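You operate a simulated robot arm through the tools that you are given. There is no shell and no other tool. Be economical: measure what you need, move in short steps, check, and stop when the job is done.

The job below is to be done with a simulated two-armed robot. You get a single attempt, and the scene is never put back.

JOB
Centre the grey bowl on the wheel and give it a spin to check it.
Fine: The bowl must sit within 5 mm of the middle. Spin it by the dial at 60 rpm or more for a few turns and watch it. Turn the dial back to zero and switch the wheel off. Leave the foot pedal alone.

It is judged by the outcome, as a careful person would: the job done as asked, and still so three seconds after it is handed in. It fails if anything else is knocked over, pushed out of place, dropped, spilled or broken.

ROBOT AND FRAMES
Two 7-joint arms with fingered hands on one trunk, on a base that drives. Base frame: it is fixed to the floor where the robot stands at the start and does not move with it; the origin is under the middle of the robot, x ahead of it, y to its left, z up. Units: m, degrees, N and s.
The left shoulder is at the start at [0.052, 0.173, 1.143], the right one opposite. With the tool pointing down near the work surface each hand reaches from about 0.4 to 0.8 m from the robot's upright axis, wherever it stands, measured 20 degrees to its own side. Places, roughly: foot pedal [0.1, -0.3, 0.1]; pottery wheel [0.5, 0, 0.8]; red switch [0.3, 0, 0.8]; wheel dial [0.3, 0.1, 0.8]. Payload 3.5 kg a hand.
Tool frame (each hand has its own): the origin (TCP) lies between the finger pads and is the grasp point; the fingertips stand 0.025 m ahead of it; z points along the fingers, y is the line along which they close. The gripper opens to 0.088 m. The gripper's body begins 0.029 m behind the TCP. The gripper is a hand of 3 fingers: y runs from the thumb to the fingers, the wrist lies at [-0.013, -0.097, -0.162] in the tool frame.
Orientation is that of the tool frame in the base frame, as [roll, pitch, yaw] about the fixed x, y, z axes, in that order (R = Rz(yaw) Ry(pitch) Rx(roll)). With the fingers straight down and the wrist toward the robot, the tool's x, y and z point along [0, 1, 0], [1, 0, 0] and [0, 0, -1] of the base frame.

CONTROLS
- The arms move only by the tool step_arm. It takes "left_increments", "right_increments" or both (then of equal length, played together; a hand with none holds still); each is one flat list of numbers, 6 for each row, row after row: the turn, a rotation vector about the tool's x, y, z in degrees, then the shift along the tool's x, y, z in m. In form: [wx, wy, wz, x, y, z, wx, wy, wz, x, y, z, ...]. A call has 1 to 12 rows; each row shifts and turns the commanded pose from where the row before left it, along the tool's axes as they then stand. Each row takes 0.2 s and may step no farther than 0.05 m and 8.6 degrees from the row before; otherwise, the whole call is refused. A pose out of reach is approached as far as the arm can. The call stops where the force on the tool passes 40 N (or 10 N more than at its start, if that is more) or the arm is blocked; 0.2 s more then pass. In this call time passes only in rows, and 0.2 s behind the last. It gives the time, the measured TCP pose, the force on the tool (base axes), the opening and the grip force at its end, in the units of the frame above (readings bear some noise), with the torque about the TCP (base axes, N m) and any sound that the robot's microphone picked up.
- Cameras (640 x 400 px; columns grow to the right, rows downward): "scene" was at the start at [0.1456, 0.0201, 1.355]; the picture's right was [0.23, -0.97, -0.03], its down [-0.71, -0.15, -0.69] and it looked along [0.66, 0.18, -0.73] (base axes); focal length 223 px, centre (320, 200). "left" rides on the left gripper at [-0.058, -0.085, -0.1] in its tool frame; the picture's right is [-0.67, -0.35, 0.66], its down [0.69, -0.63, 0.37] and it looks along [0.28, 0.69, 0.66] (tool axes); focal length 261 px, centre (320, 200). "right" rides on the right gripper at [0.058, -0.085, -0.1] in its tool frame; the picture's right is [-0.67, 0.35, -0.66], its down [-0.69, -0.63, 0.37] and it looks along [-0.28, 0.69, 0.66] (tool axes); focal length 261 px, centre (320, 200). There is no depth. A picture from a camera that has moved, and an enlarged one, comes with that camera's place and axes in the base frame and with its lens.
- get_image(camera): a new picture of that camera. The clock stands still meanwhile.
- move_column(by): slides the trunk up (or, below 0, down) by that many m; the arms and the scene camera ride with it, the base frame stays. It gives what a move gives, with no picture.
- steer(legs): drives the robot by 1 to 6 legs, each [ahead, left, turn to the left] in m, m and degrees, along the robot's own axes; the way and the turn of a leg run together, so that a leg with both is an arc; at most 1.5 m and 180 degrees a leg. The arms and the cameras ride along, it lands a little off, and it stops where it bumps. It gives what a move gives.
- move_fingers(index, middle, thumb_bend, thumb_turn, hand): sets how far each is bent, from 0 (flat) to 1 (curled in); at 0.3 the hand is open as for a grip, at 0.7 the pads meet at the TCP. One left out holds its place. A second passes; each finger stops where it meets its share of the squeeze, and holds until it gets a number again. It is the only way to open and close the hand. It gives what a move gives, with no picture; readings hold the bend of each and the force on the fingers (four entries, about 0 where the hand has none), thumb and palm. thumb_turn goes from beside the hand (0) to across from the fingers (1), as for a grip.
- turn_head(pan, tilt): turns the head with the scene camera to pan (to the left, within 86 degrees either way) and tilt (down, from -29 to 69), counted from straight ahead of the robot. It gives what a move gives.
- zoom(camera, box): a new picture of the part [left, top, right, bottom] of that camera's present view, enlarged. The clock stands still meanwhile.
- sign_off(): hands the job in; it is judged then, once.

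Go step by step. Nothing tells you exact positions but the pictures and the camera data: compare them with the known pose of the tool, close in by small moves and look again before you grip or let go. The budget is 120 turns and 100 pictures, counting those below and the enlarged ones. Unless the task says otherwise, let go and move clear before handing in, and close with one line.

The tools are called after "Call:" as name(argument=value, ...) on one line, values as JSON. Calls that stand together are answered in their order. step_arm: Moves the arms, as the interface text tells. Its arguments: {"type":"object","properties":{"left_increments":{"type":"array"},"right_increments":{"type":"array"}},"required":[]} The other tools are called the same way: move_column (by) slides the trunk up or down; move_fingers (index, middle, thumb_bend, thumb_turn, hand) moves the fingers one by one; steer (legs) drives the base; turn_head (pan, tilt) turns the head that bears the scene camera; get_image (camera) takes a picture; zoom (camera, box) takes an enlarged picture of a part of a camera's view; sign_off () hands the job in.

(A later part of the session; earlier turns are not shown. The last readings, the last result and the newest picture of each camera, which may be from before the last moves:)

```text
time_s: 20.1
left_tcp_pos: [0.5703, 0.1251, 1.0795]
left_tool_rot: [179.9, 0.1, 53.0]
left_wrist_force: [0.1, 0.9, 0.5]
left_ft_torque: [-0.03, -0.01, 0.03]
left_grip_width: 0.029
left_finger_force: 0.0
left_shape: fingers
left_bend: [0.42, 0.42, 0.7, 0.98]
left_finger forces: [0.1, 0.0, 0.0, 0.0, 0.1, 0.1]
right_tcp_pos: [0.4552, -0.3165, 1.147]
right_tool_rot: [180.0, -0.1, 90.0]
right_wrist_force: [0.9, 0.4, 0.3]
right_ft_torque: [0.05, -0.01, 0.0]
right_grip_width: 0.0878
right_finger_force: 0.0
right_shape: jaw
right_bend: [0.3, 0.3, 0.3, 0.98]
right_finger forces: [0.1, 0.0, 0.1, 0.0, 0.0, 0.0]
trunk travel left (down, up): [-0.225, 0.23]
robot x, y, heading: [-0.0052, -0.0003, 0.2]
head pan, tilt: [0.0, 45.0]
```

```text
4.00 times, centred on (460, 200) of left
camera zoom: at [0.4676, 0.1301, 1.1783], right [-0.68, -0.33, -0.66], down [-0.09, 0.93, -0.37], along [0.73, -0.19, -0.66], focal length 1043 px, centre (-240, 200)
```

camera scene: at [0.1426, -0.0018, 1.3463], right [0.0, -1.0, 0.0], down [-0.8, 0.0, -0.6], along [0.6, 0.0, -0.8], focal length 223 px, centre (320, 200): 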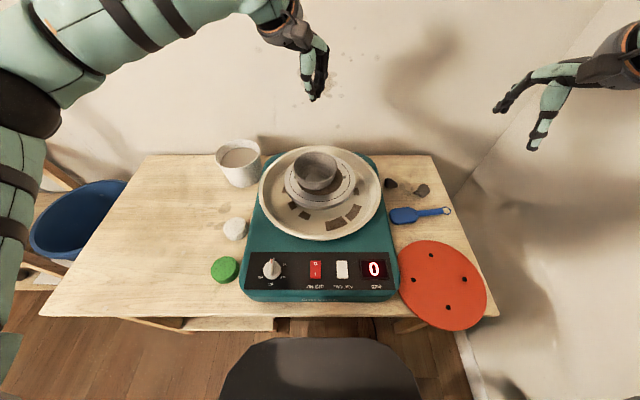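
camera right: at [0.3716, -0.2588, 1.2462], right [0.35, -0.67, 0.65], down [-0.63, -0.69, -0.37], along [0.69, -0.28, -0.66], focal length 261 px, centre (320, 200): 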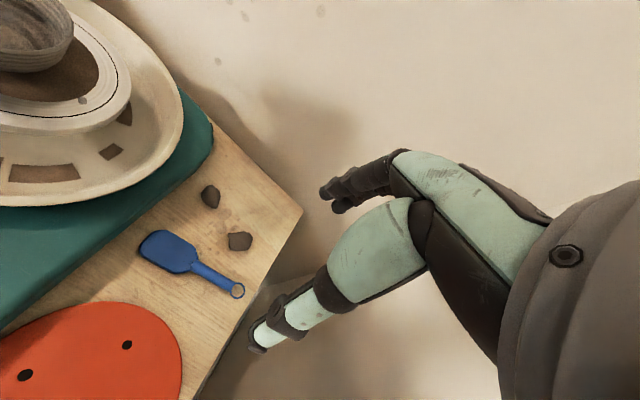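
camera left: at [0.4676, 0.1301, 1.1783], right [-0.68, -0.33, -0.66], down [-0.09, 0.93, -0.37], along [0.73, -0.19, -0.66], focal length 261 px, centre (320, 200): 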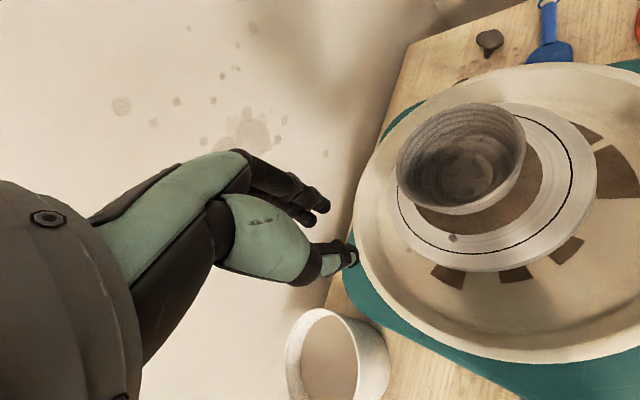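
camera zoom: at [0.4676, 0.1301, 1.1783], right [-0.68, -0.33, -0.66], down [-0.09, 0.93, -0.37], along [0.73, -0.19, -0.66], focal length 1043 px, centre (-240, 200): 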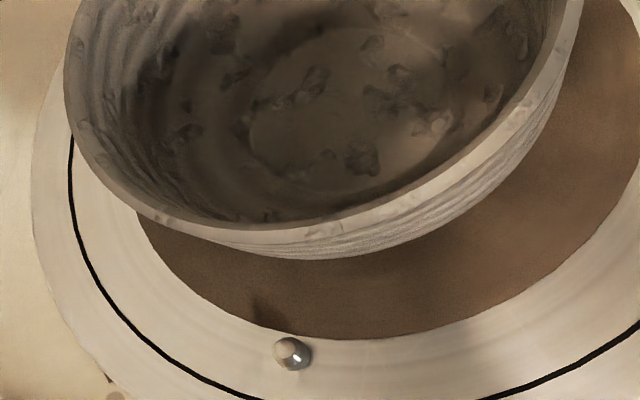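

The wrist view supports x≈0.565, so the bowl appears within ~3 mm. The spin itself will verify it. Now I'll look closely at the dial and switches.

Call:
zoom(camera="scene", box=[296, 252, 392, 312])

Call:
zoom(camera="scene", box=[240, 248, 304, 288])

```text
6.67 times, centred on (344, 282) of scene
camera zoom: at [0.142, 0.0008, 1.3464], right [0.0, -1.0, 0.0], down [-0.8, 0.0, -0.6], along [0.6, 0.0, -0.8], focal length 1484 px, centre (160, -347)
```

zoom: 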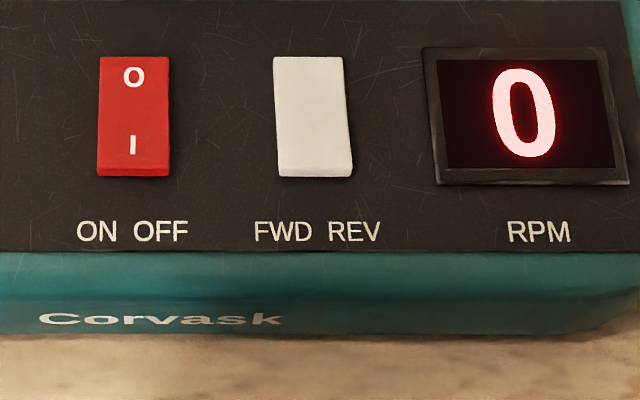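

```text
10.00 times, centred on (272, 268) of scene
camera zoom: at [0.142, 0.0008, 1.3464], right [0.0, -1.0, 0.0], down [-0.8, 0.0, -0.6], along [0.6, 0.0, -0.8], focal length 2226 px, centre (800, -480)
```

zoom: 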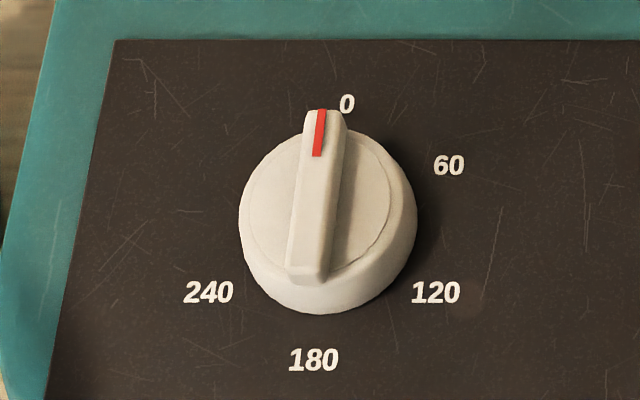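

The pointer sits at 0 and the scale runs about 1° per rpm, clockwise. The dial is too near for the arm (≈0.35 m), so I'll have to back up; first I'll look around the base for the foot pedal.

Call:
turn_head(pan=-60, tilt=60)

Call:
get_image(camera="scene")

Call:
turn_head(pan=0, tilt=65)

Call:
get_image(camera="scene")

```text
time_s: 21.4
left_tcp_pos: [0.5705, 0.1252, 1.0788]
left_tool_rot: [-180.0, 0.1, 53.1]
left_wrist_force: [0.1, -0.6, -0.3]
left_ft_torque: [-0.03, -0.01, 0.03]
left_grip_width: 0.029
left_finger_force: 0.1
left_shape: fingers
left_bend: [0.42, 0.42, 0.7, 0.98]
left_finger forces: [0.1, 0.1, 0.1, 0.0, 0.0, 0.0]
right_tcp_pos: [0.4563, -0.3171, 1.1464]
right_tool_rot: [179.9, -0.1, 90.0]
right_wrist_force: [0.0, 0.5, 0.4]
right_ft_torque: [-0.02, -0.01, -0.03]
right_grip_width: 0.0878
right_finger_force: 0.0
right_shape: jaw
right_bend: [0.3, 0.3, 0.3, 0.98]
right_finger forces: [0.0, 0.0, 0.0, 0.0, 0.0, 0.0]
trunk travel left (down, up): [-0.225, 0.23]
robot x, y, heading: [-0.0034, -0.0001, -0.2]
head pan, tilt: [-60.0, 60.0]
```

```text
64 pictures are left
camera scene: at [0.0922, -0.0579, 1.3338], right [-0.86, -0.5, 0.12], down [-0.5, 0.75, -0.43], along [0.13, -0.43, -0.89], focal length 223 px, centre (320, 200)
```

scene: 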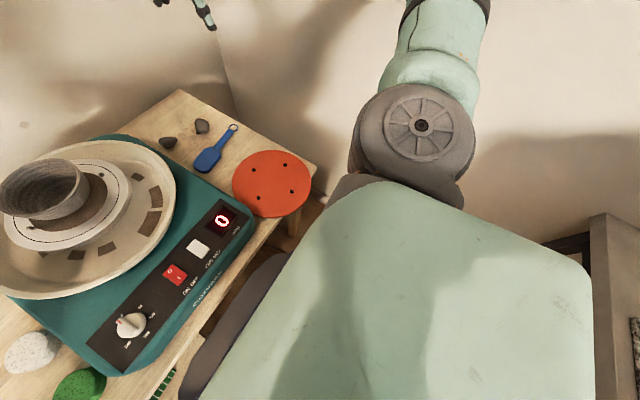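

```text
time_s: 22.7
left_tcp_pos: [0.5703, 0.1252, 1.0795]
left_tool_rot: [179.9, 0.0, 53.1]
left_wrist_force: [-0.2, 0.1, -0.1]
left_ft_torque: [-0.01, -0.01, 0.01]
left_grip_width: 0.0295
left_finger_force: 0.1
left_shape: fingers
left_bend: [0.42, 0.42, 0.7, 0.98]
left_finger forces: [0.0, 0.0, 0.1, 0.0, 0.0, 0.0]
right_tcp_pos: [0.4575, -0.3169, 1.1464]
right_tool_rot: [179.9, 0.0, 90.0]
right_wrist_force: [0.4, 0.2, -0.6]
right_ft_torque: [0.0, 0.03, 0.01]
right_grip_width: 0.0876
right_finger_force: 0.0
right_shape: jaw
right_bend: [0.3, 0.3, 0.3, 0.98]
right_finger forces: [0.1, 0.0, 0.0, 0.1, 0.0, 0.0]
trunk travel left (down, up): [-0.225, 0.23]
robot x, y, heading: [0.001, 0.0011, -0.1]
head pan, tilt: [0.0, 65.0]
```

```text
63 pictures are left
camera scene: at [0.1184, -0.0002, 1.3245], right [0.0, -1.0, 0.0], down [-0.96, 0.0, -0.29], along [0.29, 0.0, -0.96], focal length 223 px, centre (320, 200)
```

scene: 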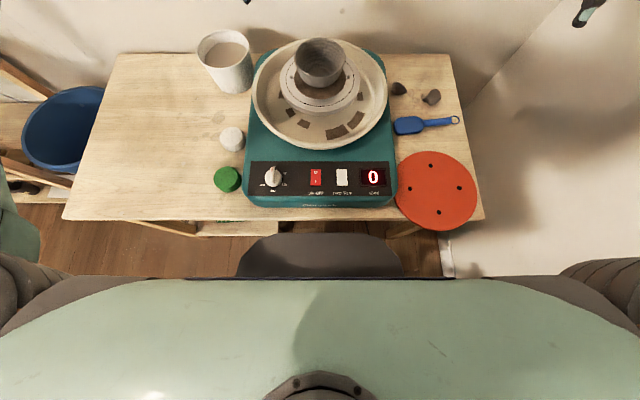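

The grey shape is the robot's own base, and backing straight moves it away from the table and pedal. I'll back up 13 cm and look again.

Call:
steer(legs=[[-0.13, 0, 0]])

Call:
turn_head(pan=0, tilt=48)

Call:
get_image(camera="scene")

Call:
get_image(camera="left")

```text
time_s: 24.0
left_tcp_pos: [0.4384, 0.1256, 1.0778]
left_tool_rot: [179.9, 0.1, 53.1]
left_wrist_force: [-0.2, 0.7, -0.2]
left_ft_torque: [0.01, 0.0, 0.02]
left_grip_width: 0.0291
left_finger_force: 0.1
left_shape: fingers
left_bend: [0.42, 0.42, 0.7, 0.98]
left_finger forces: [0.0, 0.1, 0.1, 0.0, 0.0, 0.1]
right_tcp_pos: [0.3259, -0.3163, 1.1477]
right_tool_rot: [-179.9, 0.0, 90.2]
right_wrist_force: [-0.1, -0.5, -0.3]
right_ft_torque: [0.0, 0.01, -0.05]
right_grip_width: 0.0876
right_finger_force: 0.0
right_shape: jaw
right_bend: [0.3, 0.3, 0.3, 0.98]
right_finger forces: [0.1, 0.1, 0.0, 0.0, 0.0, 0.0]
trunk travel left (down, up): [-0.225, 0.23]
robot x, y, heading: [-0.1334, 0.0019, 0.0]
head pan, tilt: [0.0, 65.0]
```

```text
time_s: 24.8
left_tcp_pos: [0.4367, 0.1253, 1.0789]
left_tool_rot: [-180.0, -0.1, 53.1]
left_wrist_force: [-0.8, 0.3, 0.1]
left_ft_torque: [-0.03, 0.0, 0.0]
left_grip_width: 0.029
left_finger_force: 0.2
left_shape: fingers
left_bend: [0.42, 0.42, 0.7, 0.98]
left_finger forces: [0.0, 0.1, 0.1, 0.1, 0.1, 0.0]
right_tcp_pos: [0.3237, -0.3164, 1.1478]
right_tool_rot: [179.9, 0.0, 90.1]
right_wrist_force: [-0.1, 0.3, 0.1]
right_ft_torque: [0.01, 0.02, -0.01]
right_grip_width: 0.0879
right_finger_force: 0.2
right_shape: jaw
right_bend: [0.3, 0.3, 0.3, 0.98]
right_finger forces: [0.0, 0.1, 0.1, 0.0, 0.0, 0.0]
trunk travel left (down, up): [-0.225, 0.23]
robot x, y, heading: [-0.1318, 0.0013, 0.2]
head pan, tilt: [0.0, 48.0]
```

```text
62 pictures are left
camera scene: at [0.0062, 0.0, 1.3426], right [0.0, -1.0, 0.0], down [-0.83, 0.0, -0.56], along [0.56, 0.0, -0.83], focal length 223 px, centre (320, 200)
```

scene: 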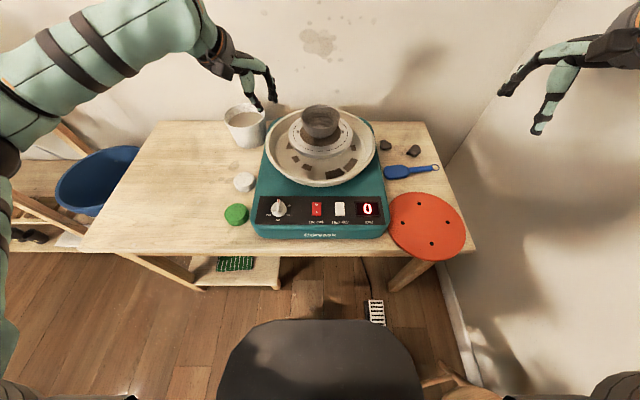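

```text
61 pictures are left
camera left: at [0.3347, 0.1295, 1.1783], right [-0.68, -0.33, -0.66], down [-0.09, 0.93, -0.37], along [0.73, -0.19, -0.66], focal length 261 px, centre (320, 200)
```

left: 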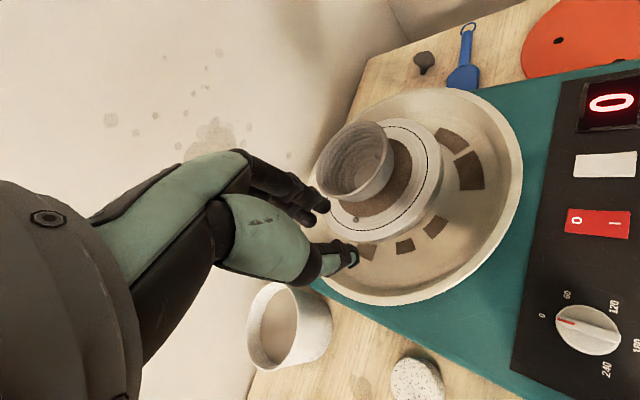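

The pedal is visible on the floor, well clear. Now I'll zoom on the dial and switch from here to triangulate.

Call:
zoom(camera="scene", box=[248, 185, 328, 235])

Call:
zoom(camera="left", box=[480, 180, 640, 400])

```text
8.00 times, centred on (288, 210) of scene
camera zoom: at [0.0062, 0.0, 1.3426], right [0.0, -1.0, 0.0], down [-0.83, 0.0, -0.56], along [0.56, 0.0, -0.83], focal length 1781 px, centre (576, 120)
```

zoom: 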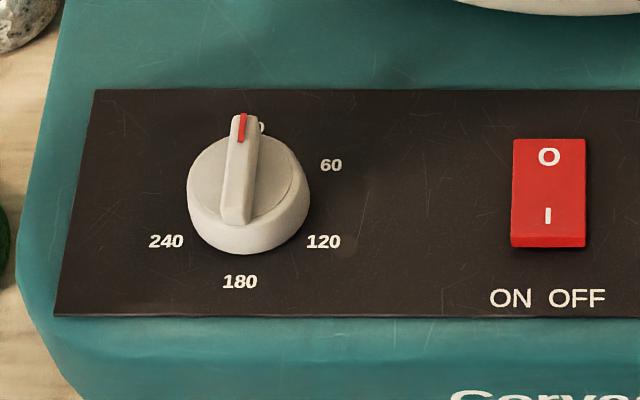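

```text
1.82 times, centred on (560, 290) of left
camera zoom: at [0.3347, 0.1295, 1.1783], right [-0.68, -0.33, -0.66], down [-0.09, 0.93, -0.37], along [0.73, -0.19, -0.66], focal length 474 px, centre (-116, 36)
```

zoom: 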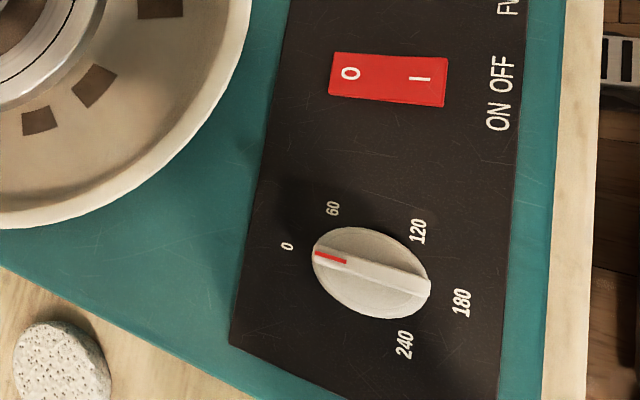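

Dial axis ≈ (0.330, 0.115), panel z≈0.809, knob top ≈0.827, knob diameter ≈ 42 mm; the grip will be around the knob. I'll move above it, yawed for an 80° clockwise turn, hand open.

Call:
move_fingers(hand="left", index=0.3, middle=0.3, thumb_bend=0.3)

Call:
step_arm(left_increments=[0, 0, 0, -0.0241, -0.0265, 0, 0, 0, 0, -0.0241, -0.0265, 0, 0, 0, 0, -0.0241, -0.0265, 0, 0, 0, -8.14, 0, 0, 0, 0, 0, -8.14, 0, 0, 0, 0, 0, -8.14, 0, 0, 0, 0, 0, -8.14, 0, 0, 0, 0, 0, -8.14, 0, 0, 0, 0, 0, -8.14, 0, 0, 0, 0, 0, -8.14, 0, 0, 0])

Call:
step_arm(left_increments=[0, 0, 0, 0, 0, 0.04, 0, 0, 0, 0, 0, 0.04, 0, 0, 0, 0, 0, 0.04])

Call:
get_image(camera="scene")

Call:
get_image(camera="left")

```text
time_s: 25.8
left_tcp_pos: [0.4381, 0.127, 1.0797]
left_tool_rot: [180.0, -0.1, 53.1]
left_wrist_force: [0.3, -0.2, 0.6]
left_ft_torque: [-0.05, 0.01, 0.01]
left_grip_width: 0.0842
left_finger_force: 0.1
left_shape: fingers
left_bend: [0.3, 0.3, 0.3, 0.98]
left_finger forces: [0.0, 0.0, 0.0, 0.0, 0.0, 0.0]
right_tcp_pos: [0.3246, -0.3162, 1.1464]
right_tool_rot: [-179.8, 0.0, 90.1]
right_wrist_force: [0.0, -1.0, -0.6]
right_ft_torque: [-0.01, -0.01, 0.01]
right_grip_width: 0.0877
right_finger_force: 0.1
right_shape: jaw
right_bend: [0.3, 0.3, 0.3, 0.98]
right_finger forces: [0.1, 0.1, 0.1, 0.0, 0.0, 0.0]
trunk travel left (down, up): [-0.225, 0.23]
robot x, y, heading: [-0.1301, 0.0021, 0.4]
head pan, tilt: [0.0, 48.0]
```

```text
time_s: 28.0
left_tcp_pos: [0.3311, 0.1149, 1.0794]
left_tool_rot: [180.0, 0.0, 110.3]
left_wrist_force: [0.0, 0.2, 0.2]
left_ft_torque: [0.02, 0.01, 0.0]
left_grip_width: 0.0844
left_finger_force: 0.0
left_shape: fingers
left_bend: [0.3, 0.3, 0.3, 0.98]
left_finger forces: [0.0, 0.0, 0.0, 0.1, 0.0, 0.1]
right_tcp_pos: [0.3233, -0.3178, 1.1462]
right_tool_rot: [-179.8, 0.0, 90.1]
right_wrist_force: [0.0, 0.1, 1.1]
right_ft_torque: [0.02, -0.03, -0.01]
right_grip_width: 0.0878
right_finger_force: 0.1
right_shape: jaw
right_bend: [0.3, 0.3, 0.3, 0.98]
right_finger forces: [0.1, 0.0, 0.0, 0.0, 0.1, 0.0]
trunk travel left (down, up): [-0.225, 0.23]
robot x, y, heading: [-0.1292, -0.0014, 0.2]
head pan, tilt: [0.0, 48.0]
```

```text
time_s: 28.8
left_tcp_pos: [0.3325, 0.1162, 0.9575]
left_tool_rot: [179.9, 0.0, 110.0]
left_wrist_force: [0.1, 0.5, -0.3]
left_ft_torque: [0.01, 0.01, 0.01]
left_grip_width: 0.0847
left_finger_force: 0.0
left_shape: fingers
left_bend: [0.3, 0.3, 0.3, 0.98]
left_finger forces: [0.1, 0.0, 0.0, 0.1, 0.0, 0.0]
right_tcp_pos: [0.3262, -0.3156, 1.1457]
right_tool_rot: [-179.8, -0.1, 90.1]
right_wrist_force: [-0.6, 0.0, -0.2]
right_ft_torque: [-0.01, -0.01, 0.0]
right_grip_width: 0.0877
right_finger_force: 0.2
right_shape: jaw
right_bend: [0.3, 0.3, 0.3, 0.98]
right_finger forces: [0.0, 0.0, 0.0, 0.0, 0.0, 0.1]
trunk travel left (down, up): [-0.225, 0.23]
robot x, y, heading: [-0.1322, 0.0001, -0.1]
head pan, tilt: [0.0, 48.0]
```

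```text
58 pictures are left
camera scene: at [0.0073, 0.0003, 1.3425], right [0.0, -1.0, 0.0], down [-0.83, 0.0, -0.56], along [0.56, 0.0, -0.83], focal length 223 px, centre (320, 200)
```

scene: 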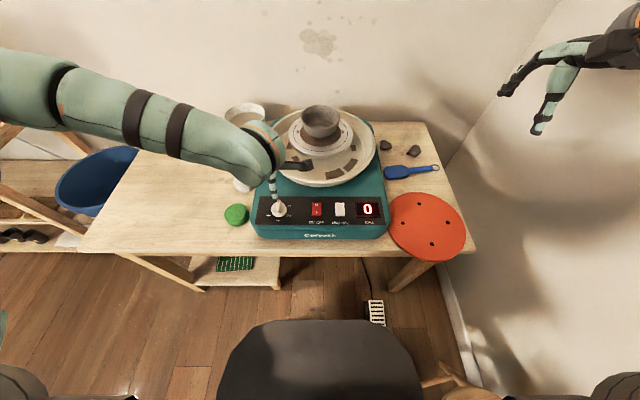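

```text
57 pictures are left
camera left: at [0.272, 0.0319, 1.0558], right [-0.1, -0.75, -0.66], down [-0.83, 0.43, -0.37], along [0.55, 0.51, -0.66], focal length 261 px, centre (320, 200)
```

left: 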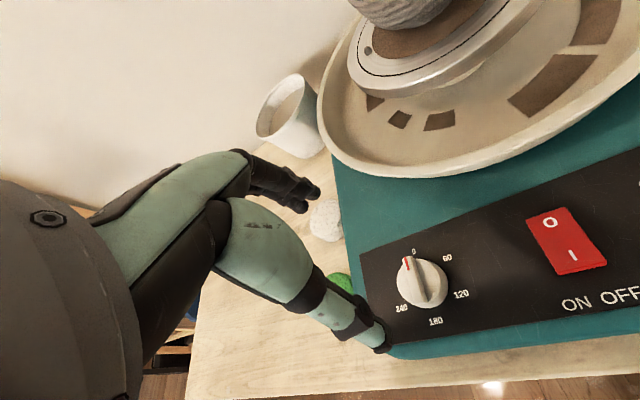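

Call:
step_arm(left_increments=[0, 0, 0, 0, 0, 0.04, 0, 0, 0, 0, 0, 0.035])

Call:
zoom(camera="scene", box=[240, 160, 336, 220])

Call:
zoom(camera="left", box=[240, 150, 560, 350])

```text
time_s: 29.4
left_tcp_pos: [0.3321, 0.1168, 0.882]
left_tool_rot: [-179.9, 0.2, 110.2]
left_wrist_force: [0.4, 0.1, -0.4]
left_ft_torque: [0.02, -0.02, 0.02]
left_grip_width: 0.0844
left_finger_force: 0.1
left_shape: fingers
left_bend: [0.3, 0.3, 0.3, 0.98]
left_finger forces: [0.1, 0.0, 0.0, 0.0, 0.0, 0.0]
right_tcp_pos: [0.3244, -0.3149, 1.1463]
right_tool_rot: [-179.9, 0.0, 90.1]
right_wrist_force: [0.2, 0.7, 0.1]
right_ft_torque: [-0.04, 0.02, 0.03]
right_grip_width: 0.0876
right_finger_force: 0.0
right_shape: jaw
right_bend: [0.3, 0.3, 0.3, 0.98]
right_finger forces: [0.1, 0.1, 0.0, 0.0, 0.1, 0.0]
trunk travel left (down, up): [-0.225, 0.23]
robot x, y, heading: [-0.1337, -0.0022, 0.2]
head pan, tilt: [0.0, 48.0]
```

```text
6.67 times, centred on (288, 190) of scene
camera zoom: at [0.0074, 0.0005, 1.3425], right [0.0, -1.0, 0.0], down [-0.83, 0.0, -0.56], along [0.56, 0.0, -0.83], focal length 1484 px, centre (533, 267)
```

zoom: 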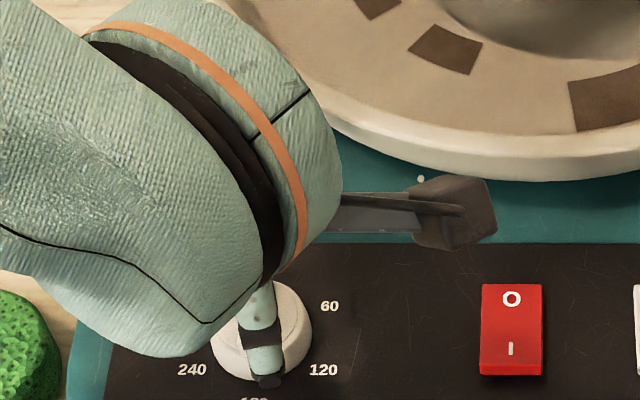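

```text
2.00 times, centred on (400, 250) of left
camera zoom: at [0.2722, 0.0323, 0.9808], right [-0.1, -0.75, -0.65], down [-0.83, 0.43, -0.37], along [0.55, 0.51, -0.66], focal length 521 px, centre (160, 100)
```

zoom: 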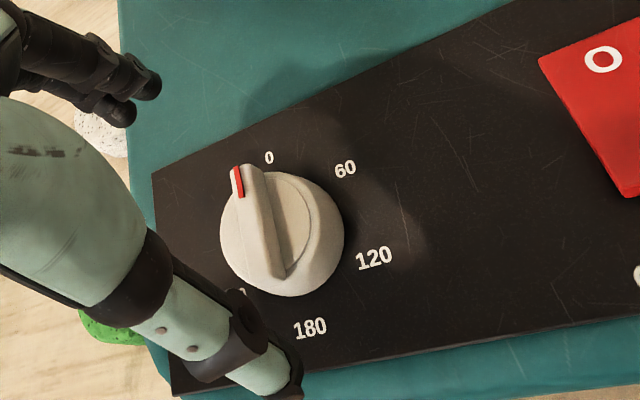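

The hand is nearly above the dial, a few mm off. I'll shift slightly and lower to the knob.

Call:
step_arm(left_increments=[0, 0, 0, -0.0037, -0.0045, 0, 0, 0, 0, 0, 0, 0.015, 0, 0, 0, 0, 0, 0.015, 0, 0, 0, 0, 0, 0.008])

Call:
zoom(camera="left", box=[240, 150, 560, 350])

Call:
zoom(camera="scene", box=[240, 175, 336, 235])

```text
time_s: 30.4
left_tcp_pos: [0.3285, 0.1103, 0.8457]
left_tool_rot: [-180.0, -0.1, 110.1]
left_wrist_force: [-0.2, 0.2, -0.8]
left_ft_torque: [-0.04, 0.0, 0.01]
left_grip_width: 0.0846
left_finger_force: 0.0
left_shape: fingers
left_bend: [0.3, 0.3, 0.3, 0.98]
left_finger forces: [0.0, 0.0, 0.1, 0.1, 0.0, 0.0]
right_tcp_pos: [0.3247, -0.3153, 1.147]
right_tool_rot: [-179.9, 0.0, 90.2]
right_wrist_force: [-0.6, -0.2, 0.8]
right_ft_torque: [0.03, -0.04, -0.03]
right_grip_width: 0.0877
right_finger_force: 0.1
right_shape: jaw
right_bend: [0.3, 0.3, 0.3, 0.98]
right_finger forces: [0.1, 0.0, 0.0, 0.0, 0.0, 0.1]
trunk travel left (down, up): [-0.225, 0.23]
robot x, y, heading: [-0.1351, 0.0008, 0.1]
head pan, tilt: [0.0, 48.0]
```

```text
2.00 times, centred on (400, 250) of left
camera zoom: at [0.2687, 0.0258, 0.9445], right [-0.1, -0.75, -0.66], down [-0.83, 0.43, -0.37], along [0.55, 0.51, -0.66], focal length 521 px, centre (160, 100)
```

zoom: 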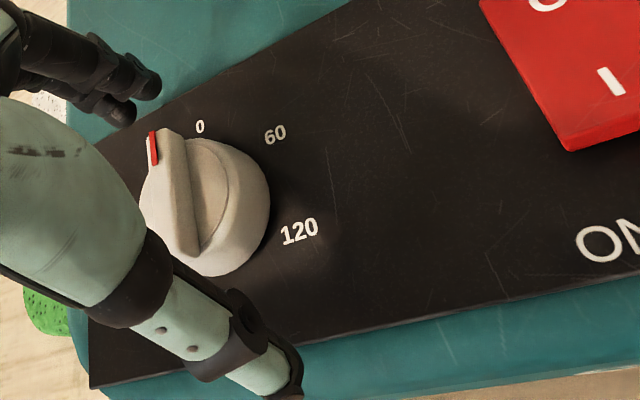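

```text
6.67 times, centred on (288, 205) of scene
camera zoom: at [0.0068, -0.0001, 1.3426], right [0.0, -1.0, 0.0], down [-0.83, 0.0, -0.56], along [0.56, 0.0, -0.83], focal length 1484 px, centre (533, 167)
```

zoom: 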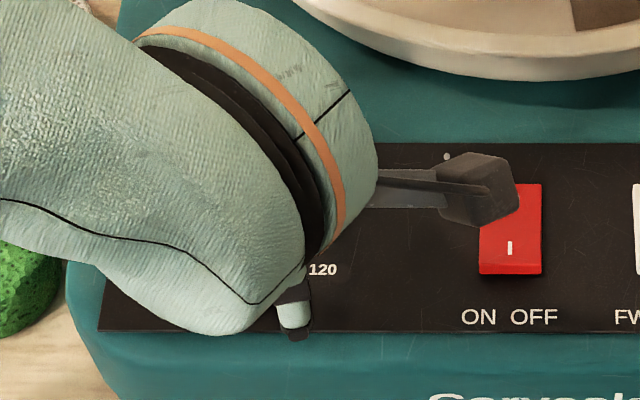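

Well aligned. I'll make a last small trim and lower, then close gently on the knob.

Call:
step_arm(left_increments=[0, 0, 0, -0.002, -0.001, 0, 0, 0, 0, 0, 0, 0.005])

Call:
move_fingers(hand="left", index=0.46, middle=0.46, thumb_bend=0.46)

Call:
zoom(camera="left", box=[240, 150, 560, 350])

```text
time_s: 31.0
left_tcp_pos: [0.3284, 0.1083, 0.8413]
left_tool_rot: [180.0, 0.0, 110.2]
left_wrist_force: [-0.2, 0.0, 0.1]
left_ft_torque: [0.0, 0.03, -0.01]
left_grip_width: 0.0847
left_finger_force: 0.0
left_shape: fingers
left_bend: [0.3, 0.3, 0.3, 0.98]
left_finger forces: [0.0, 0.0, 0.0, 0.1, 0.0, 0.0]
right_tcp_pos: [0.3235, -0.3166, 1.1471]
right_tool_rot: [-179.9, 0.0, 90.1]
right_wrist_force: [-1.1, 0.1, -0.4]
right_ft_torque: [0.03, 0.02, 0.0]
right_grip_width: 0.0875
right_finger_force: 0.1
right_shape: jaw
right_bend: [0.3, 0.3, 0.3, 0.98]
right_finger forces: [0.0, 0.0, 0.1, 0.0, 0.0, 0.0]
trunk travel left (down, up): [-0.225, 0.23]
robot x, y, heading: [-0.1331, -0.0009, -0.1]
head pan, tilt: [0.0, 48.0]
```

```text
time_s: 32.0
left_tcp_pos: [0.3279, 0.109, 0.8406]
left_tool_rot: [-180.0, 0.1, 110.2]
left_wrist_force: [0.5, 0.6, 0.5]
left_ft_torque: [-0.03, 0.04, 0.0]
left_grip_width: 0.0511
left_finger_force: 0.1
left_shape: fingers
left_bend: [0.46, 0.46, 0.46, 0.98]
left_finger forces: [0.0, 0.1, 0.0, 0.0, 0.0, 0.0]
right_tcp_pos: [0.3245, -0.3165, 1.147]
right_tool_rot: [-179.8, -0.1, 90.1]
right_wrist_force: [0.1, 0.5, 0.5]
right_ft_torque: [-0.01, 0.03, -0.02]
right_grip_width: 0.0875
right_finger_force: 0.0
right_shape: jaw
right_bend: [0.3, 0.3, 0.3, 0.98]
right_finger forces: [0.1, 0.1, 0.0, 0.1, 0.0, 0.1]
trunk travel left (down, up): [-0.225, 0.23]
robot x, y, heading: [-0.1345, 0.0007, 0.3]
head pan, tilt: [0.0, 48.0]
```

```text
2.00 times, centred on (400, 250) of left
camera zoom: at [0.2681, 0.0238, 0.9401], right [-0.1, -0.75, -0.65], down [-0.83, 0.43, -0.37], along [0.55, 0.51, -0.66], focal length 521 px, centre (160, 100)
```

zoom: 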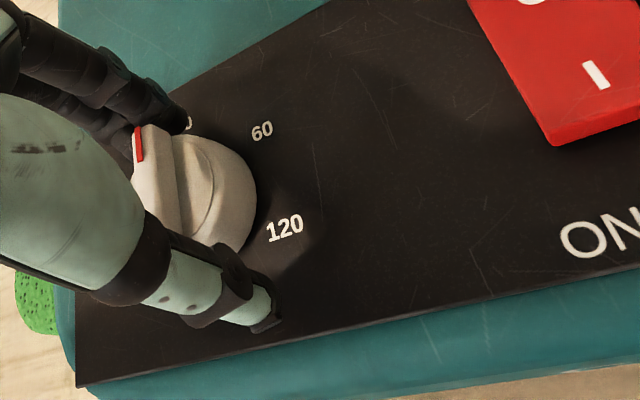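

Width 51 mm, almost on the knob. Closing further to grip.

Call:
move_fingers(hand="left", index=0.56, middle=0.56, thumb_bend=0.56)

Call:
zoom(camera="left", box=[240, 150, 560, 350])

```text
time_s: 33.0
left_tcp_pos: [0.3291, 0.1089, 0.8403]
left_tool_rot: [180.0, 0.0, 110.1]
left_wrist_force: [7.3, 2.6, 2.4]
left_ft_torque: [0.11, -0.23, -0.04]
left_grip_width: 0.034
left_finger_force: 4.2
left_shape: fingers
left_bend: [0.52, 0.51, 0.56, 0.98]
left_finger forces: [3.6, 4.7, 0.0, 0.0, 0.0, 0.1]
right_tcp_pos: [0.3251, -0.3162, 1.1463]
right_tool_rot: [-179.9, 0.0, 90.1]
right_wrist_force: [0.1, 0.2, 0.1]
right_ft_torque: [0.01, 0.0, 0.01]
right_grip_width: 0.0877
right_finger_force: 0.1
right_shape: jaw
right_bend: [0.3, 0.3, 0.3, 0.98]
right_finger forces: [0.0, 0.1, 0.0, 0.1, 0.0, 0.1]
trunk travel left (down, up): [-0.225, 0.23]
robot x, y, heading: [-0.1327, -0.0013, 0.2]
head pan, tilt: [0.0, 48.0]
```

```text
2.00 times, centred on (400, 250) of left
camera zoom: at [0.269, 0.0242, 0.9398], right [-0.1, -0.75, -0.65], down [-0.83, 0.43, -0.37], along [0.55, 0.51, -0.66], focal length 521 px, centre (160, 100)
```

zoom: 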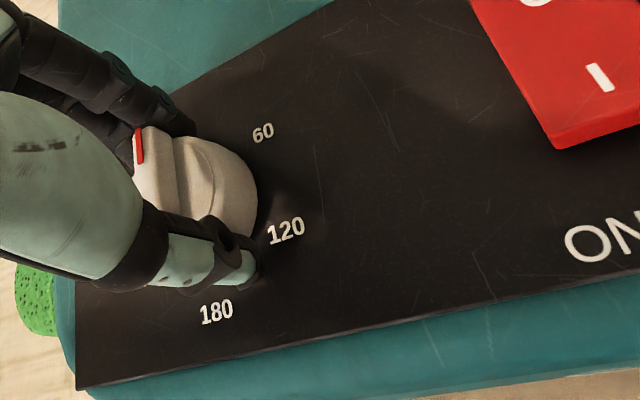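

The fingers touch but the thumb does not yet; the knob lies slightly farther along the closing line. I'll shift 3 mm and close the thumb.

Call:
step_arm(left_increments=[0, 0, 0, 0, 0.003, 0])

Call:
move_fingers(hand="left", thumb_bend=0.62, index=0.58, middle=0.58)

Call:
zoom(camera="left", box=[240, 150, 560, 350])

```text
time_s: 33.4
left_tcp_pos: [0.3309, 0.1098, 0.8406]
left_tool_rot: [-179.9, 0.0, 110.1]
left_wrist_force: [4.7, 2.0, 0.7]
left_ft_torque: [0.06, -0.08, -0.01]
left_grip_width: 0.0324
left_finger_force: 1.8
left_shape: fingers
left_bend: [0.53, 0.53, 0.56, 0.98]
left_finger forces: [1.7, 2.7, 0.1, 0.1, 0.1, 0.0]
right_tcp_pos: [0.3254, -0.316, 1.1468]
right_tool_rot: [-179.9, 0.0, 90.1]
right_wrist_force: [-0.1, 0.0, -0.2]
right_ft_torque: [-0.02, -0.02, -0.01]
right_grip_width: 0.0876
right_finger_force: 0.2
right_shape: jaw
right_bend: [0.3, 0.3, 0.3, 0.98]
right_finger forces: [0.1, 0.0, 0.0, 0.0, 0.0, 0.0]
trunk travel left (down, up): [-0.225, 0.23]
robot x, y, heading: [-0.133, -0.0015, -0.0]
head pan, tilt: [0.0, 48.0]
```

```text
time_s: 34.4
left_tcp_pos: [0.332, 0.1101, 0.8426]
left_tool_rot: [-179.9, 0.0, 110.1]
left_wrist_force: [2.1, 0.8, 0.3]
left_ft_torque: [0.03, -0.02, -0.04]
left_grip_width: 0.0296
left_finger_force: 4.3
left_shape: fingers
left_bend: [0.53, 0.53, 0.58, 0.97]
left_finger forces: [2.2, 3.2, 0.0, 0.0, 2.8, 0.0]
right_tcp_pos: [0.3238, -0.316, 1.1469]
right_tool_rot: [-179.9, -0.1, 90.1]
right_wrist_force: [0.0, 0.1, 0.4]
right_ft_torque: [-0.01, 0.01, -0.01]
right_grip_width: 0.0877
right_finger_force: 0.1
right_shape: jaw
right_bend: [0.3, 0.3, 0.3, 0.98]
right_finger forces: [0.1, 0.0, 0.0, 0.1, 0.1, 0.0]
trunk travel left (down, up): [-0.225, 0.23]
robot x, y, heading: [-0.1358, 0.0008, 0.0]
head pan, tilt: [0.0, 48.0]
```

```text
2.00 times, centred on (400, 250) of left
camera zoom: at [0.2713, 0.0249, 0.9402], right [-0.1, -0.75, -0.65], down [-0.83, 0.43, -0.37], along [0.55, 0.51, -0.66], focal length 521 px, centre (160, 100)
```

zoom: 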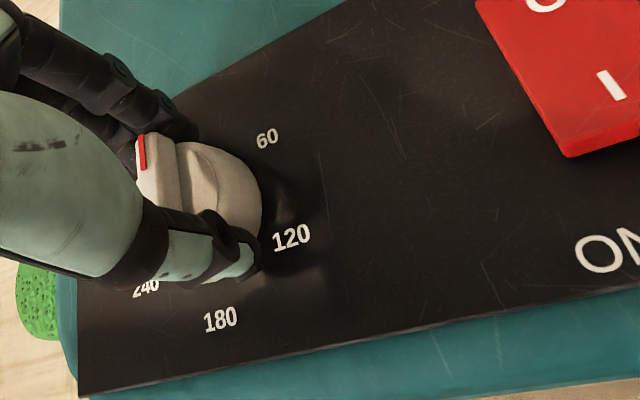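

All three digits now hold the knob. I'll try a small clockwise turn (10°) and look at the pointer and display.

Call:
step_arm(left_increments=[0, 0, 5, 0, 0, 0, 0, 0, 5, 0, 0, 0])

Call:
zoom(camera="left", box=[240, 150, 560, 350])

Call:
get_image(camera="scene")

```text
time_s: 35.0
left_tcp_pos: [0.3309, 0.109, 0.8411]
left_tool_rot: [179.9, 0.0, 100.0]
left_wrist_force: [1.7, 2.2, 0.3]
left_ft_torque: [0.1, -0.02, 0.04]
left_grip_width: 0.0291
left_finger_force: 3.8
left_shape: fingers
left_bend: [0.54, 0.54, 0.58, 0.97]
left_finger forces: [1.5, 3.1, 0.0, 0.0, 3.5, 0.1]
right_tcp_pos: [0.3232, -0.3151, 1.1471]
right_tool_rot: [-180.0, 0.0, 90.1]
right_wrist_force: [-0.8, 0.6, -0.1]
right_ft_torque: [0.02, 0.0, -0.01]
right_grip_width: 0.0876
right_finger_force: 0.1
right_shape: jaw
right_bend: [0.3, 0.3, 0.3, 0.98]
right_finger forces: [0.0, 0.1, 0.1, 0.0, 0.0, 0.1]
trunk travel left (down, up): [-0.225, 0.23]
robot x, y, heading: [-0.1317, -0.0001, 0.0]
head pan, tilt: [0.0, 48.0]
```

```text
2.00 times, centred on (400, 250) of left
camera zoom: at [0.2573, 0.0367, 0.94], right [-0.23, -0.72, -0.66], down [-0.74, 0.56, -0.37], along [0.63, 0.4, -0.66], focal length 521 px, centre (160, 100)
```

zoom: 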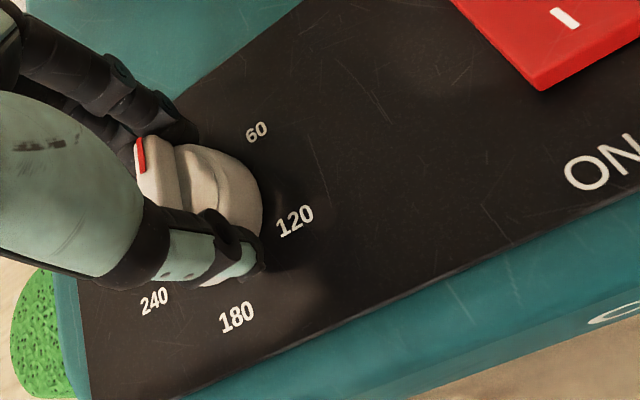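

```text
48 pictures are left
camera scene: at [0.0065, 0.0005, 1.3426], right [0.0, -1.0, 0.0], down [-0.83, 0.0, -0.56], along [0.56, 0.0, -0.83], focal length 223 px, centre (320, 200)
```

scene: 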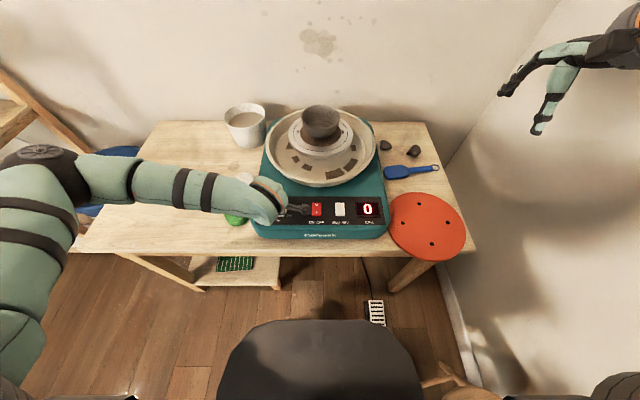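

The knob follows the hand, and the display stays at 0 even at about 10 rpm, so the wheel is switched off (the "O" end is down). I'll leave the dial near 10, release it, and press the "I" end of the red switch to get a slow spin for checking.

Call:
move_fingers(hand="left", index=0.3, middle=0.3, thumb_bend=0.3)

Call:
step_arm(left_increments=[0, 0, 0, 0, 0, -0.03, 0, 0, 0, 0, 0, -0.04, 0, 0, -5, 0, 0, -0.03])

Call:
move_fingers(hand="left", index=0.7, middle=0.7, thumb_bend=0.7)

Call:
zoom(camera="scene", box=[240, 165, 400, 265])

```text
time_s: 36.0
left_tcp_pos: [0.3304, 0.109, 0.8409]
left_tool_rot: [179.9, 0.1, 100.1]
left_wrist_force: [0.5, 0.3, 0.1]
left_ft_torque: [0.0, 0.02, -0.03]
left_grip_width: 0.0843
left_finger_force: 0.0
left_shape: fingers
left_bend: [0.3, 0.3, 0.3, 0.97]
left_finger forces: [0.0, 0.1, 0.0, 0.0, 0.0, 0.0]
right_tcp_pos: [0.3246, -0.3154, 1.1472]
right_tool_rot: [-180.0, -0.1, 90.1]
right_wrist_force: [0.1, -0.3, 0.6]
right_ft_torque: [0.02, -0.01, -0.01]
right_grip_width: 0.0879
right_finger_force: 0.0
right_shape: jaw
right_bend: [0.3, 0.3, 0.3, 0.98]
right_finger forces: [0.0, 0.0, 0.1, 0.0, 0.0, 0.0]
trunk travel left (down, up): [-0.225, 0.23]
robot x, y, heading: [-0.133, -0.001, -0.0]
head pan, tilt: [0.0, 48.0]
```

```text
time_s: 36.8
left_tcp_pos: [0.3305, 0.1102, 0.9415]
left_tool_rot: [180.0, 0.2, 105.1]
left_wrist_force: [0.6, 0.3, -0.3]
left_ft_torque: [0.01, -0.03, 0.05]
left_grip_width: 0.0845
left_finger_force: 0.0
left_shape: fingers
left_bend: [0.3, 0.3, 0.3, 0.97]
left_finger forces: [0.0, 0.1, 0.0, 0.1, 0.0, 0.0]
right_tcp_pos: [0.3236, -0.3172, 1.1463]
right_tool_rot: [-179.9, -0.2, 90.1]
right_wrist_force: [-0.3, -0.3, 0.5]
right_ft_torque: [-0.02, -0.04, -0.01]
right_grip_width: 0.0877
right_finger_force: 0.1
right_shape: jaw
right_bend: [0.3, 0.3, 0.3, 0.98]
right_finger forces: [0.1, 0.0, 0.0, 0.0, 0.0, 0.0]
trunk travel left (down, up): [-0.225, 0.23]
robot x, y, heading: [-0.1299, 0.0009, 0.1]
head pan, tilt: [0.0, 48.0]
```

```text
time_s: 37.8
left_tcp_pos: [0.3303, 0.1109, 0.9414]
left_tool_rot: [180.0, 0.0, 105.2]
left_wrist_force: [0.7, 0.8, 0.0]
left_ft_torque: [0.01, -0.01, 0.01]
left_grip_width: 0.0001
left_finger_force: 0.1
left_shape: fingers
left_bend: [0.7, 0.7, 0.7, 0.97]
left_finger forces: [0.0, 0.0, 0.0, 0.0, 0.0, 0.1]
right_tcp_pos: [0.3238, -0.3152, 1.1476]
right_tool_rot: [-179.9, 0.0, 90.1]
right_wrist_force: [1.0, -0.6, -0.5]
right_ft_torque: [-0.01, -0.01, 0.0]
right_grip_width: 0.0877
right_finger_force: 0.1
right_shape: jaw
right_bend: [0.3, 0.3, 0.3, 0.98]
right_finger forces: [0.0, 0.1, 0.0, 0.1, 0.0, 0.0]
trunk travel left (down, up): [-0.225, 0.23]
robot x, y, heading: [-0.1301, -0.002, 0.2]
head pan, tilt: [0.0, 48.0]
```

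```text
4.00 times, centred on (320, 215) of scene
camera zoom: at [0.0066, -0.0001, 1.3426], right [0.0, -1.0, 0.0], down [-0.83, 0.0, -0.56], along [0.56, 0.0, -0.83], focal length 890 px, centre (320, 140)
```

zoom: 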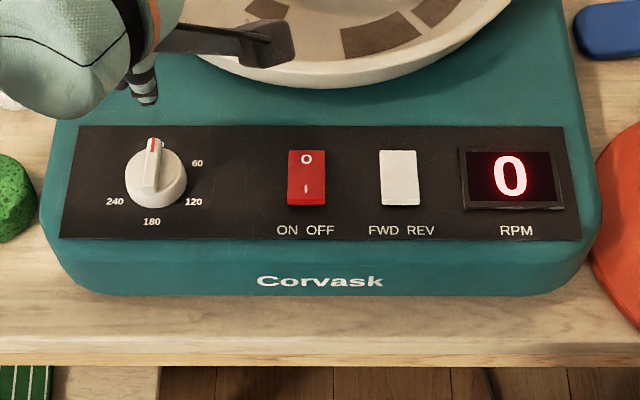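

Call:
step_arm(left_increments=[0, 0, 7.5, 0, 0, 0, 0, 0, 7.5, 0, 0, 0, 0, 0, 7.5, 0, 0, 0, 0, 0, 7.5, 0, 0, 0, 0, 0, 0, -0.0339, 0.0043, 0, 0, 0, 0, -0.0339, 0.0043, 0, 0, 0, 0, -0.0339, 0.0043, 0, 0, 0, 0, 0, 0, 0.03, 0, 0, 0, 0, 0, 0.035])

Call:
zoom(camera="scene", box=[272, 175, 368, 235])

Call:
zoom(camera="left", box=[240, 150, 560, 350])

```text
time_s: 39.8
left_tcp_pos: [0.3184, 0.0072, 0.8773]
left_tool_rot: [-180.0, 0.1, 75.2]
left_wrist_force: [-0.2, -0.6, -0.6]
left_ft_torque: [-0.02, 0.03, -0.02]
left_grip_width: 0.0001
left_finger_force: 0.1
left_shape: fingers
left_bend: [0.7, 0.7, 0.7, 0.97]
left_finger forces: [0.0, 0.0, 0.0, 0.0, 0.1, 0.1]
right_tcp_pos: [0.325, -0.316, 1.1461]
right_tool_rot: [-179.9, 0.0, 90.1]
right_wrist_force: [0.0, -0.9, -0.3]
right_ft_torque: [0.02, -0.05, 0.03]
right_grip_width: 0.0878
right_finger_force: 0.2
right_shape: jaw
right_bend: [0.3, 0.3, 0.3, 0.98]
right_finger forces: [0.1, 0.1, 0.1, 0.0, 0.1, 0.0]
trunk travel left (down, up): [-0.225, 0.23]
robot x, y, heading: [-0.1318, 0.0005, -0.1]
head pan, tilt: [0.0, 48.0]
```

```text
6.67 times, centred on (320, 205) of scene
camera zoom: at [0.0069, 0.0002, 1.3425], right [0.0, -1.0, 0.0], down [-0.83, 0.0, -0.56], along [0.56, 0.0, -0.83], focal length 1484 px, centre (320, 167)
```

zoom: 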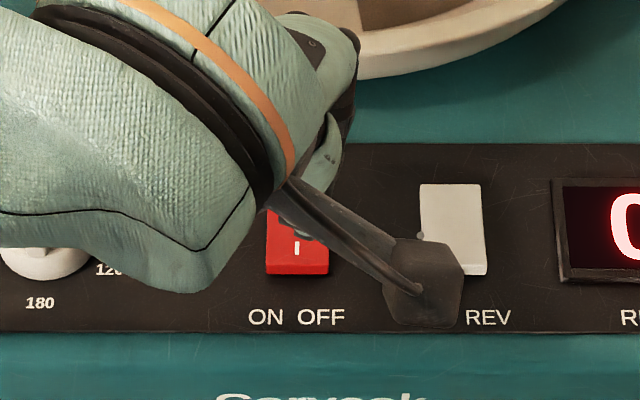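

```text
2.00 times, centred on (400, 250) of left
camera zoom: at [0.2205, -0.0272, 0.976], right [-0.51, -0.56, -0.65], down [-0.43, 0.82, -0.37], along [0.74, 0.1, -0.66], focal length 521 px, centre (160, 100)
```

zoom: 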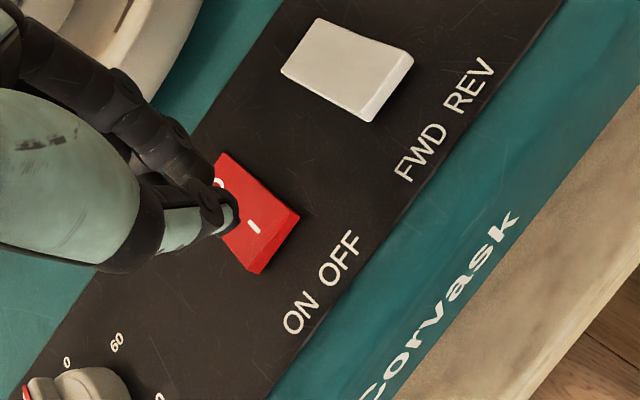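

The fingertips are aligned over the "I" end. I'll press down in small steps and watch force and display.

Call:
step_arm(left_increments=[0, 0, 0, 0, 0, 0.01, 0, 0, 0, 0, 0, 0.008, 0, 0, 0, 0, 0, 0.005, 0, 0, 0, 0, 0, 0.003, 0, 0, 0, 0, 0, 0.003])

Call:
get_image(camera="scene")

Call:
zoom(camera="left", box=[240, 150, 560, 350])

```text
time_s: 41.0
left_tcp_pos: [0.317, 0.0079, 0.848]
left_tool_rot: [180.0, 0.2, 75.2]
left_wrist_force: [-0.1, -0.6, -0.4]
left_ft_torque: [0.03, -0.01, -0.03]
left_grip_width: 0.0002
left_finger_force: 0.1
left_shape: fingers
left_bend: [0.7, 0.7, 0.7, 0.97]
left_finger forces: [0.0, 0.0, 0.0, 0.0, 0.0, 0.0]
right_tcp_pos: [0.3239, -0.3157, 1.1462]
right_tool_rot: [-179.9, 0.0, 90.1]
right_wrist_force: [0.1, -0.8, -0.2]
right_ft_torque: [0.01, -0.01, 0.0]
right_grip_width: 0.0876
right_finger_force: 0.0
right_shape: jaw
right_bend: [0.3, 0.3, 0.3, 0.98]
right_finger forces: [0.0, 0.1, 0.0, 0.1, 0.1, 0.0]
trunk travel left (down, up): [-0.225, 0.23]
robot x, y, heading: [-0.1335, -0.0002, 0.3]
head pan, tilt: [0.0, 48.0]
```

```text
44 pictures are left
camera scene: at [0.0066, -0.0001, 1.3426], right [0.0, -1.0, 0.0], down [-0.83, 0.0, -0.56], along [0.56, 0.0, -0.83], focal length 223 px, centre (320, 200)
```

scene: 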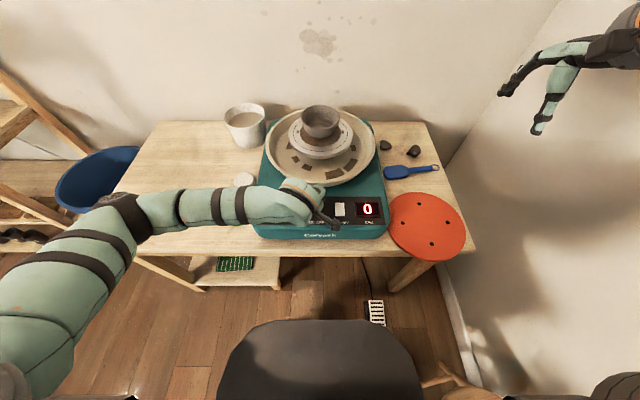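

```text
2.00 times, centred on (400, 250) of left
camera zoom: at [0.2198, -0.028, 0.9463], right [-0.51, -0.56, -0.66], down [-0.43, 0.82, -0.37], along [0.74, 0.1, -0.66], focal length 521 px, centre (160, 100)
```

zoom: 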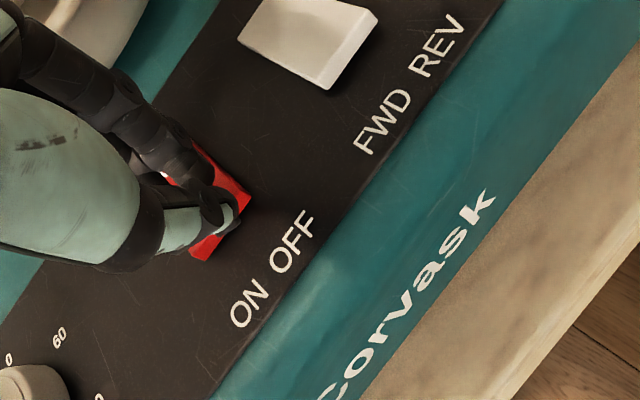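

Call:
step_arm(left_increments=[0, 0, 0, 0, 0.002, 0.002, 0, 0, 0, 0, 0, 0.002, 0, 0, 0, 0, 0, 0.002, 0, 0, 0, 0, 0, 0.002])

Call:
zoom(camera="scene", box=[240, 90, 400, 260])

```text
time_s: 42.0
left_tcp_pos: [0.3202, 0.0064, 0.8393]
left_tool_rot: [-180.0, 0.0, 75.1]
left_wrist_force: [-0.2, -1.3, 0.9]
left_ft_torque: [0.0, 0.02, 0.01]
left_grip_width: 0.0
left_finger_force: 0.4
left_shape: fingers
left_bend: [0.7, 0.7, 0.7, 0.97]
left_finger forces: [0.8, 0.4, 0.0, 0.0, 0.1, 0.0]
right_tcp_pos: [0.3236, -0.3158, 1.148]
right_tool_rot: [-179.9, -0.1, 90.1]
right_wrist_force: [-1.0, -0.1, 1.2]
right_ft_torque: [0.02, 0.02, -0.03]
right_grip_width: 0.0877
right_finger_force: 0.2
right_shape: jaw
right_bend: [0.3, 0.3, 0.3, 0.98]
right_finger forces: [0.0, 0.1, 0.0, 0.0, 0.0, 0.0]
trunk travel left (down, up): [-0.225, 0.23]
robot x, y, heading: [-0.1299, -0.0001, 0.1]
head pan, tilt: [0.0, 48.0]
```

```text
2.35 times, centred on (320, 175) of scene
camera zoom: at [0.0065, -0.0001, 1.3426], right [0.0, -1.0, 0.0], down [-0.83, 0.0, -0.56], along [0.56, 0.0, -0.83], focal length 524 px, centre (320, 259)
```

zoom: 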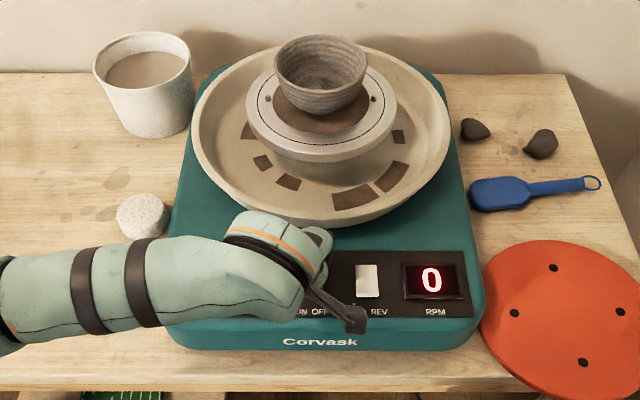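

Light contact. I'll press a bit further.

Call:
step_arm(left_increments=[0, 0, 0, 0, 0, 0.002, 0, 0, 0, 0, 0, 0.002, 0, 0, 0, 0, 0, 0.002])

Call:
zoom(camera="scene", box=[272, 100, 400, 220])

```text
time_s: 42.8
left_tcp_pos: [0.3178, 0.0065, 0.8364]
left_tool_rot: [179.4, 0.0, 75.0]
left_wrist_force: [7.6, -2.8, 36.3]
left_ft_torque: [-0.12, -0.31, 0.02]
left_grip_width: 0.0
left_finger_force: 18.4
left_shape: fingers
left_bend: [0.71, 0.71, 0.69, 0.97]
left_finger forces: [30.0, 6.6, 0.1, 0.1, 0.1, 0.0]
right_tcp_pos: [0.322, -0.3184, 1.1481]
right_tool_rot: [179.9, -0.1, 90.1]
right_wrist_force: [-0.4, -0.2, 0.9]
right_ft_torque: [0.01, 0.02, 0.0]
right_grip_width: 0.0877
right_finger_force: 0.1
right_shape: jaw
right_bend: [0.3, 0.3, 0.3, 0.98]
right_finger forces: [0.0, 0.0, 0.1, 0.1, 0.1, 0.0]
trunk travel left (down, up): [-0.225, 0.23]
robot x, y, heading: [-0.1328, 0.0022, 0.1]
head pan, tilt: [0.0, 48.0]
```

```text
3.33 times, centred on (336, 160) of scene
camera zoom: at [0.0032, -0.0006, 1.3435], right [0.0, -1.0, 0.0], down [-0.83, 0.0, -0.56], along [0.56, 0.0, -0.83], focal length 742 px, centre (267, 333)
```

zoom: 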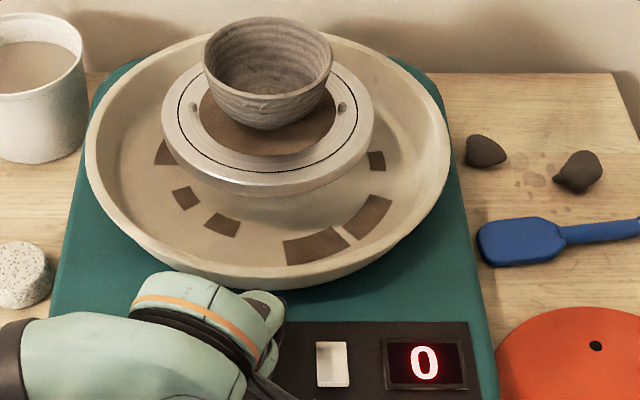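

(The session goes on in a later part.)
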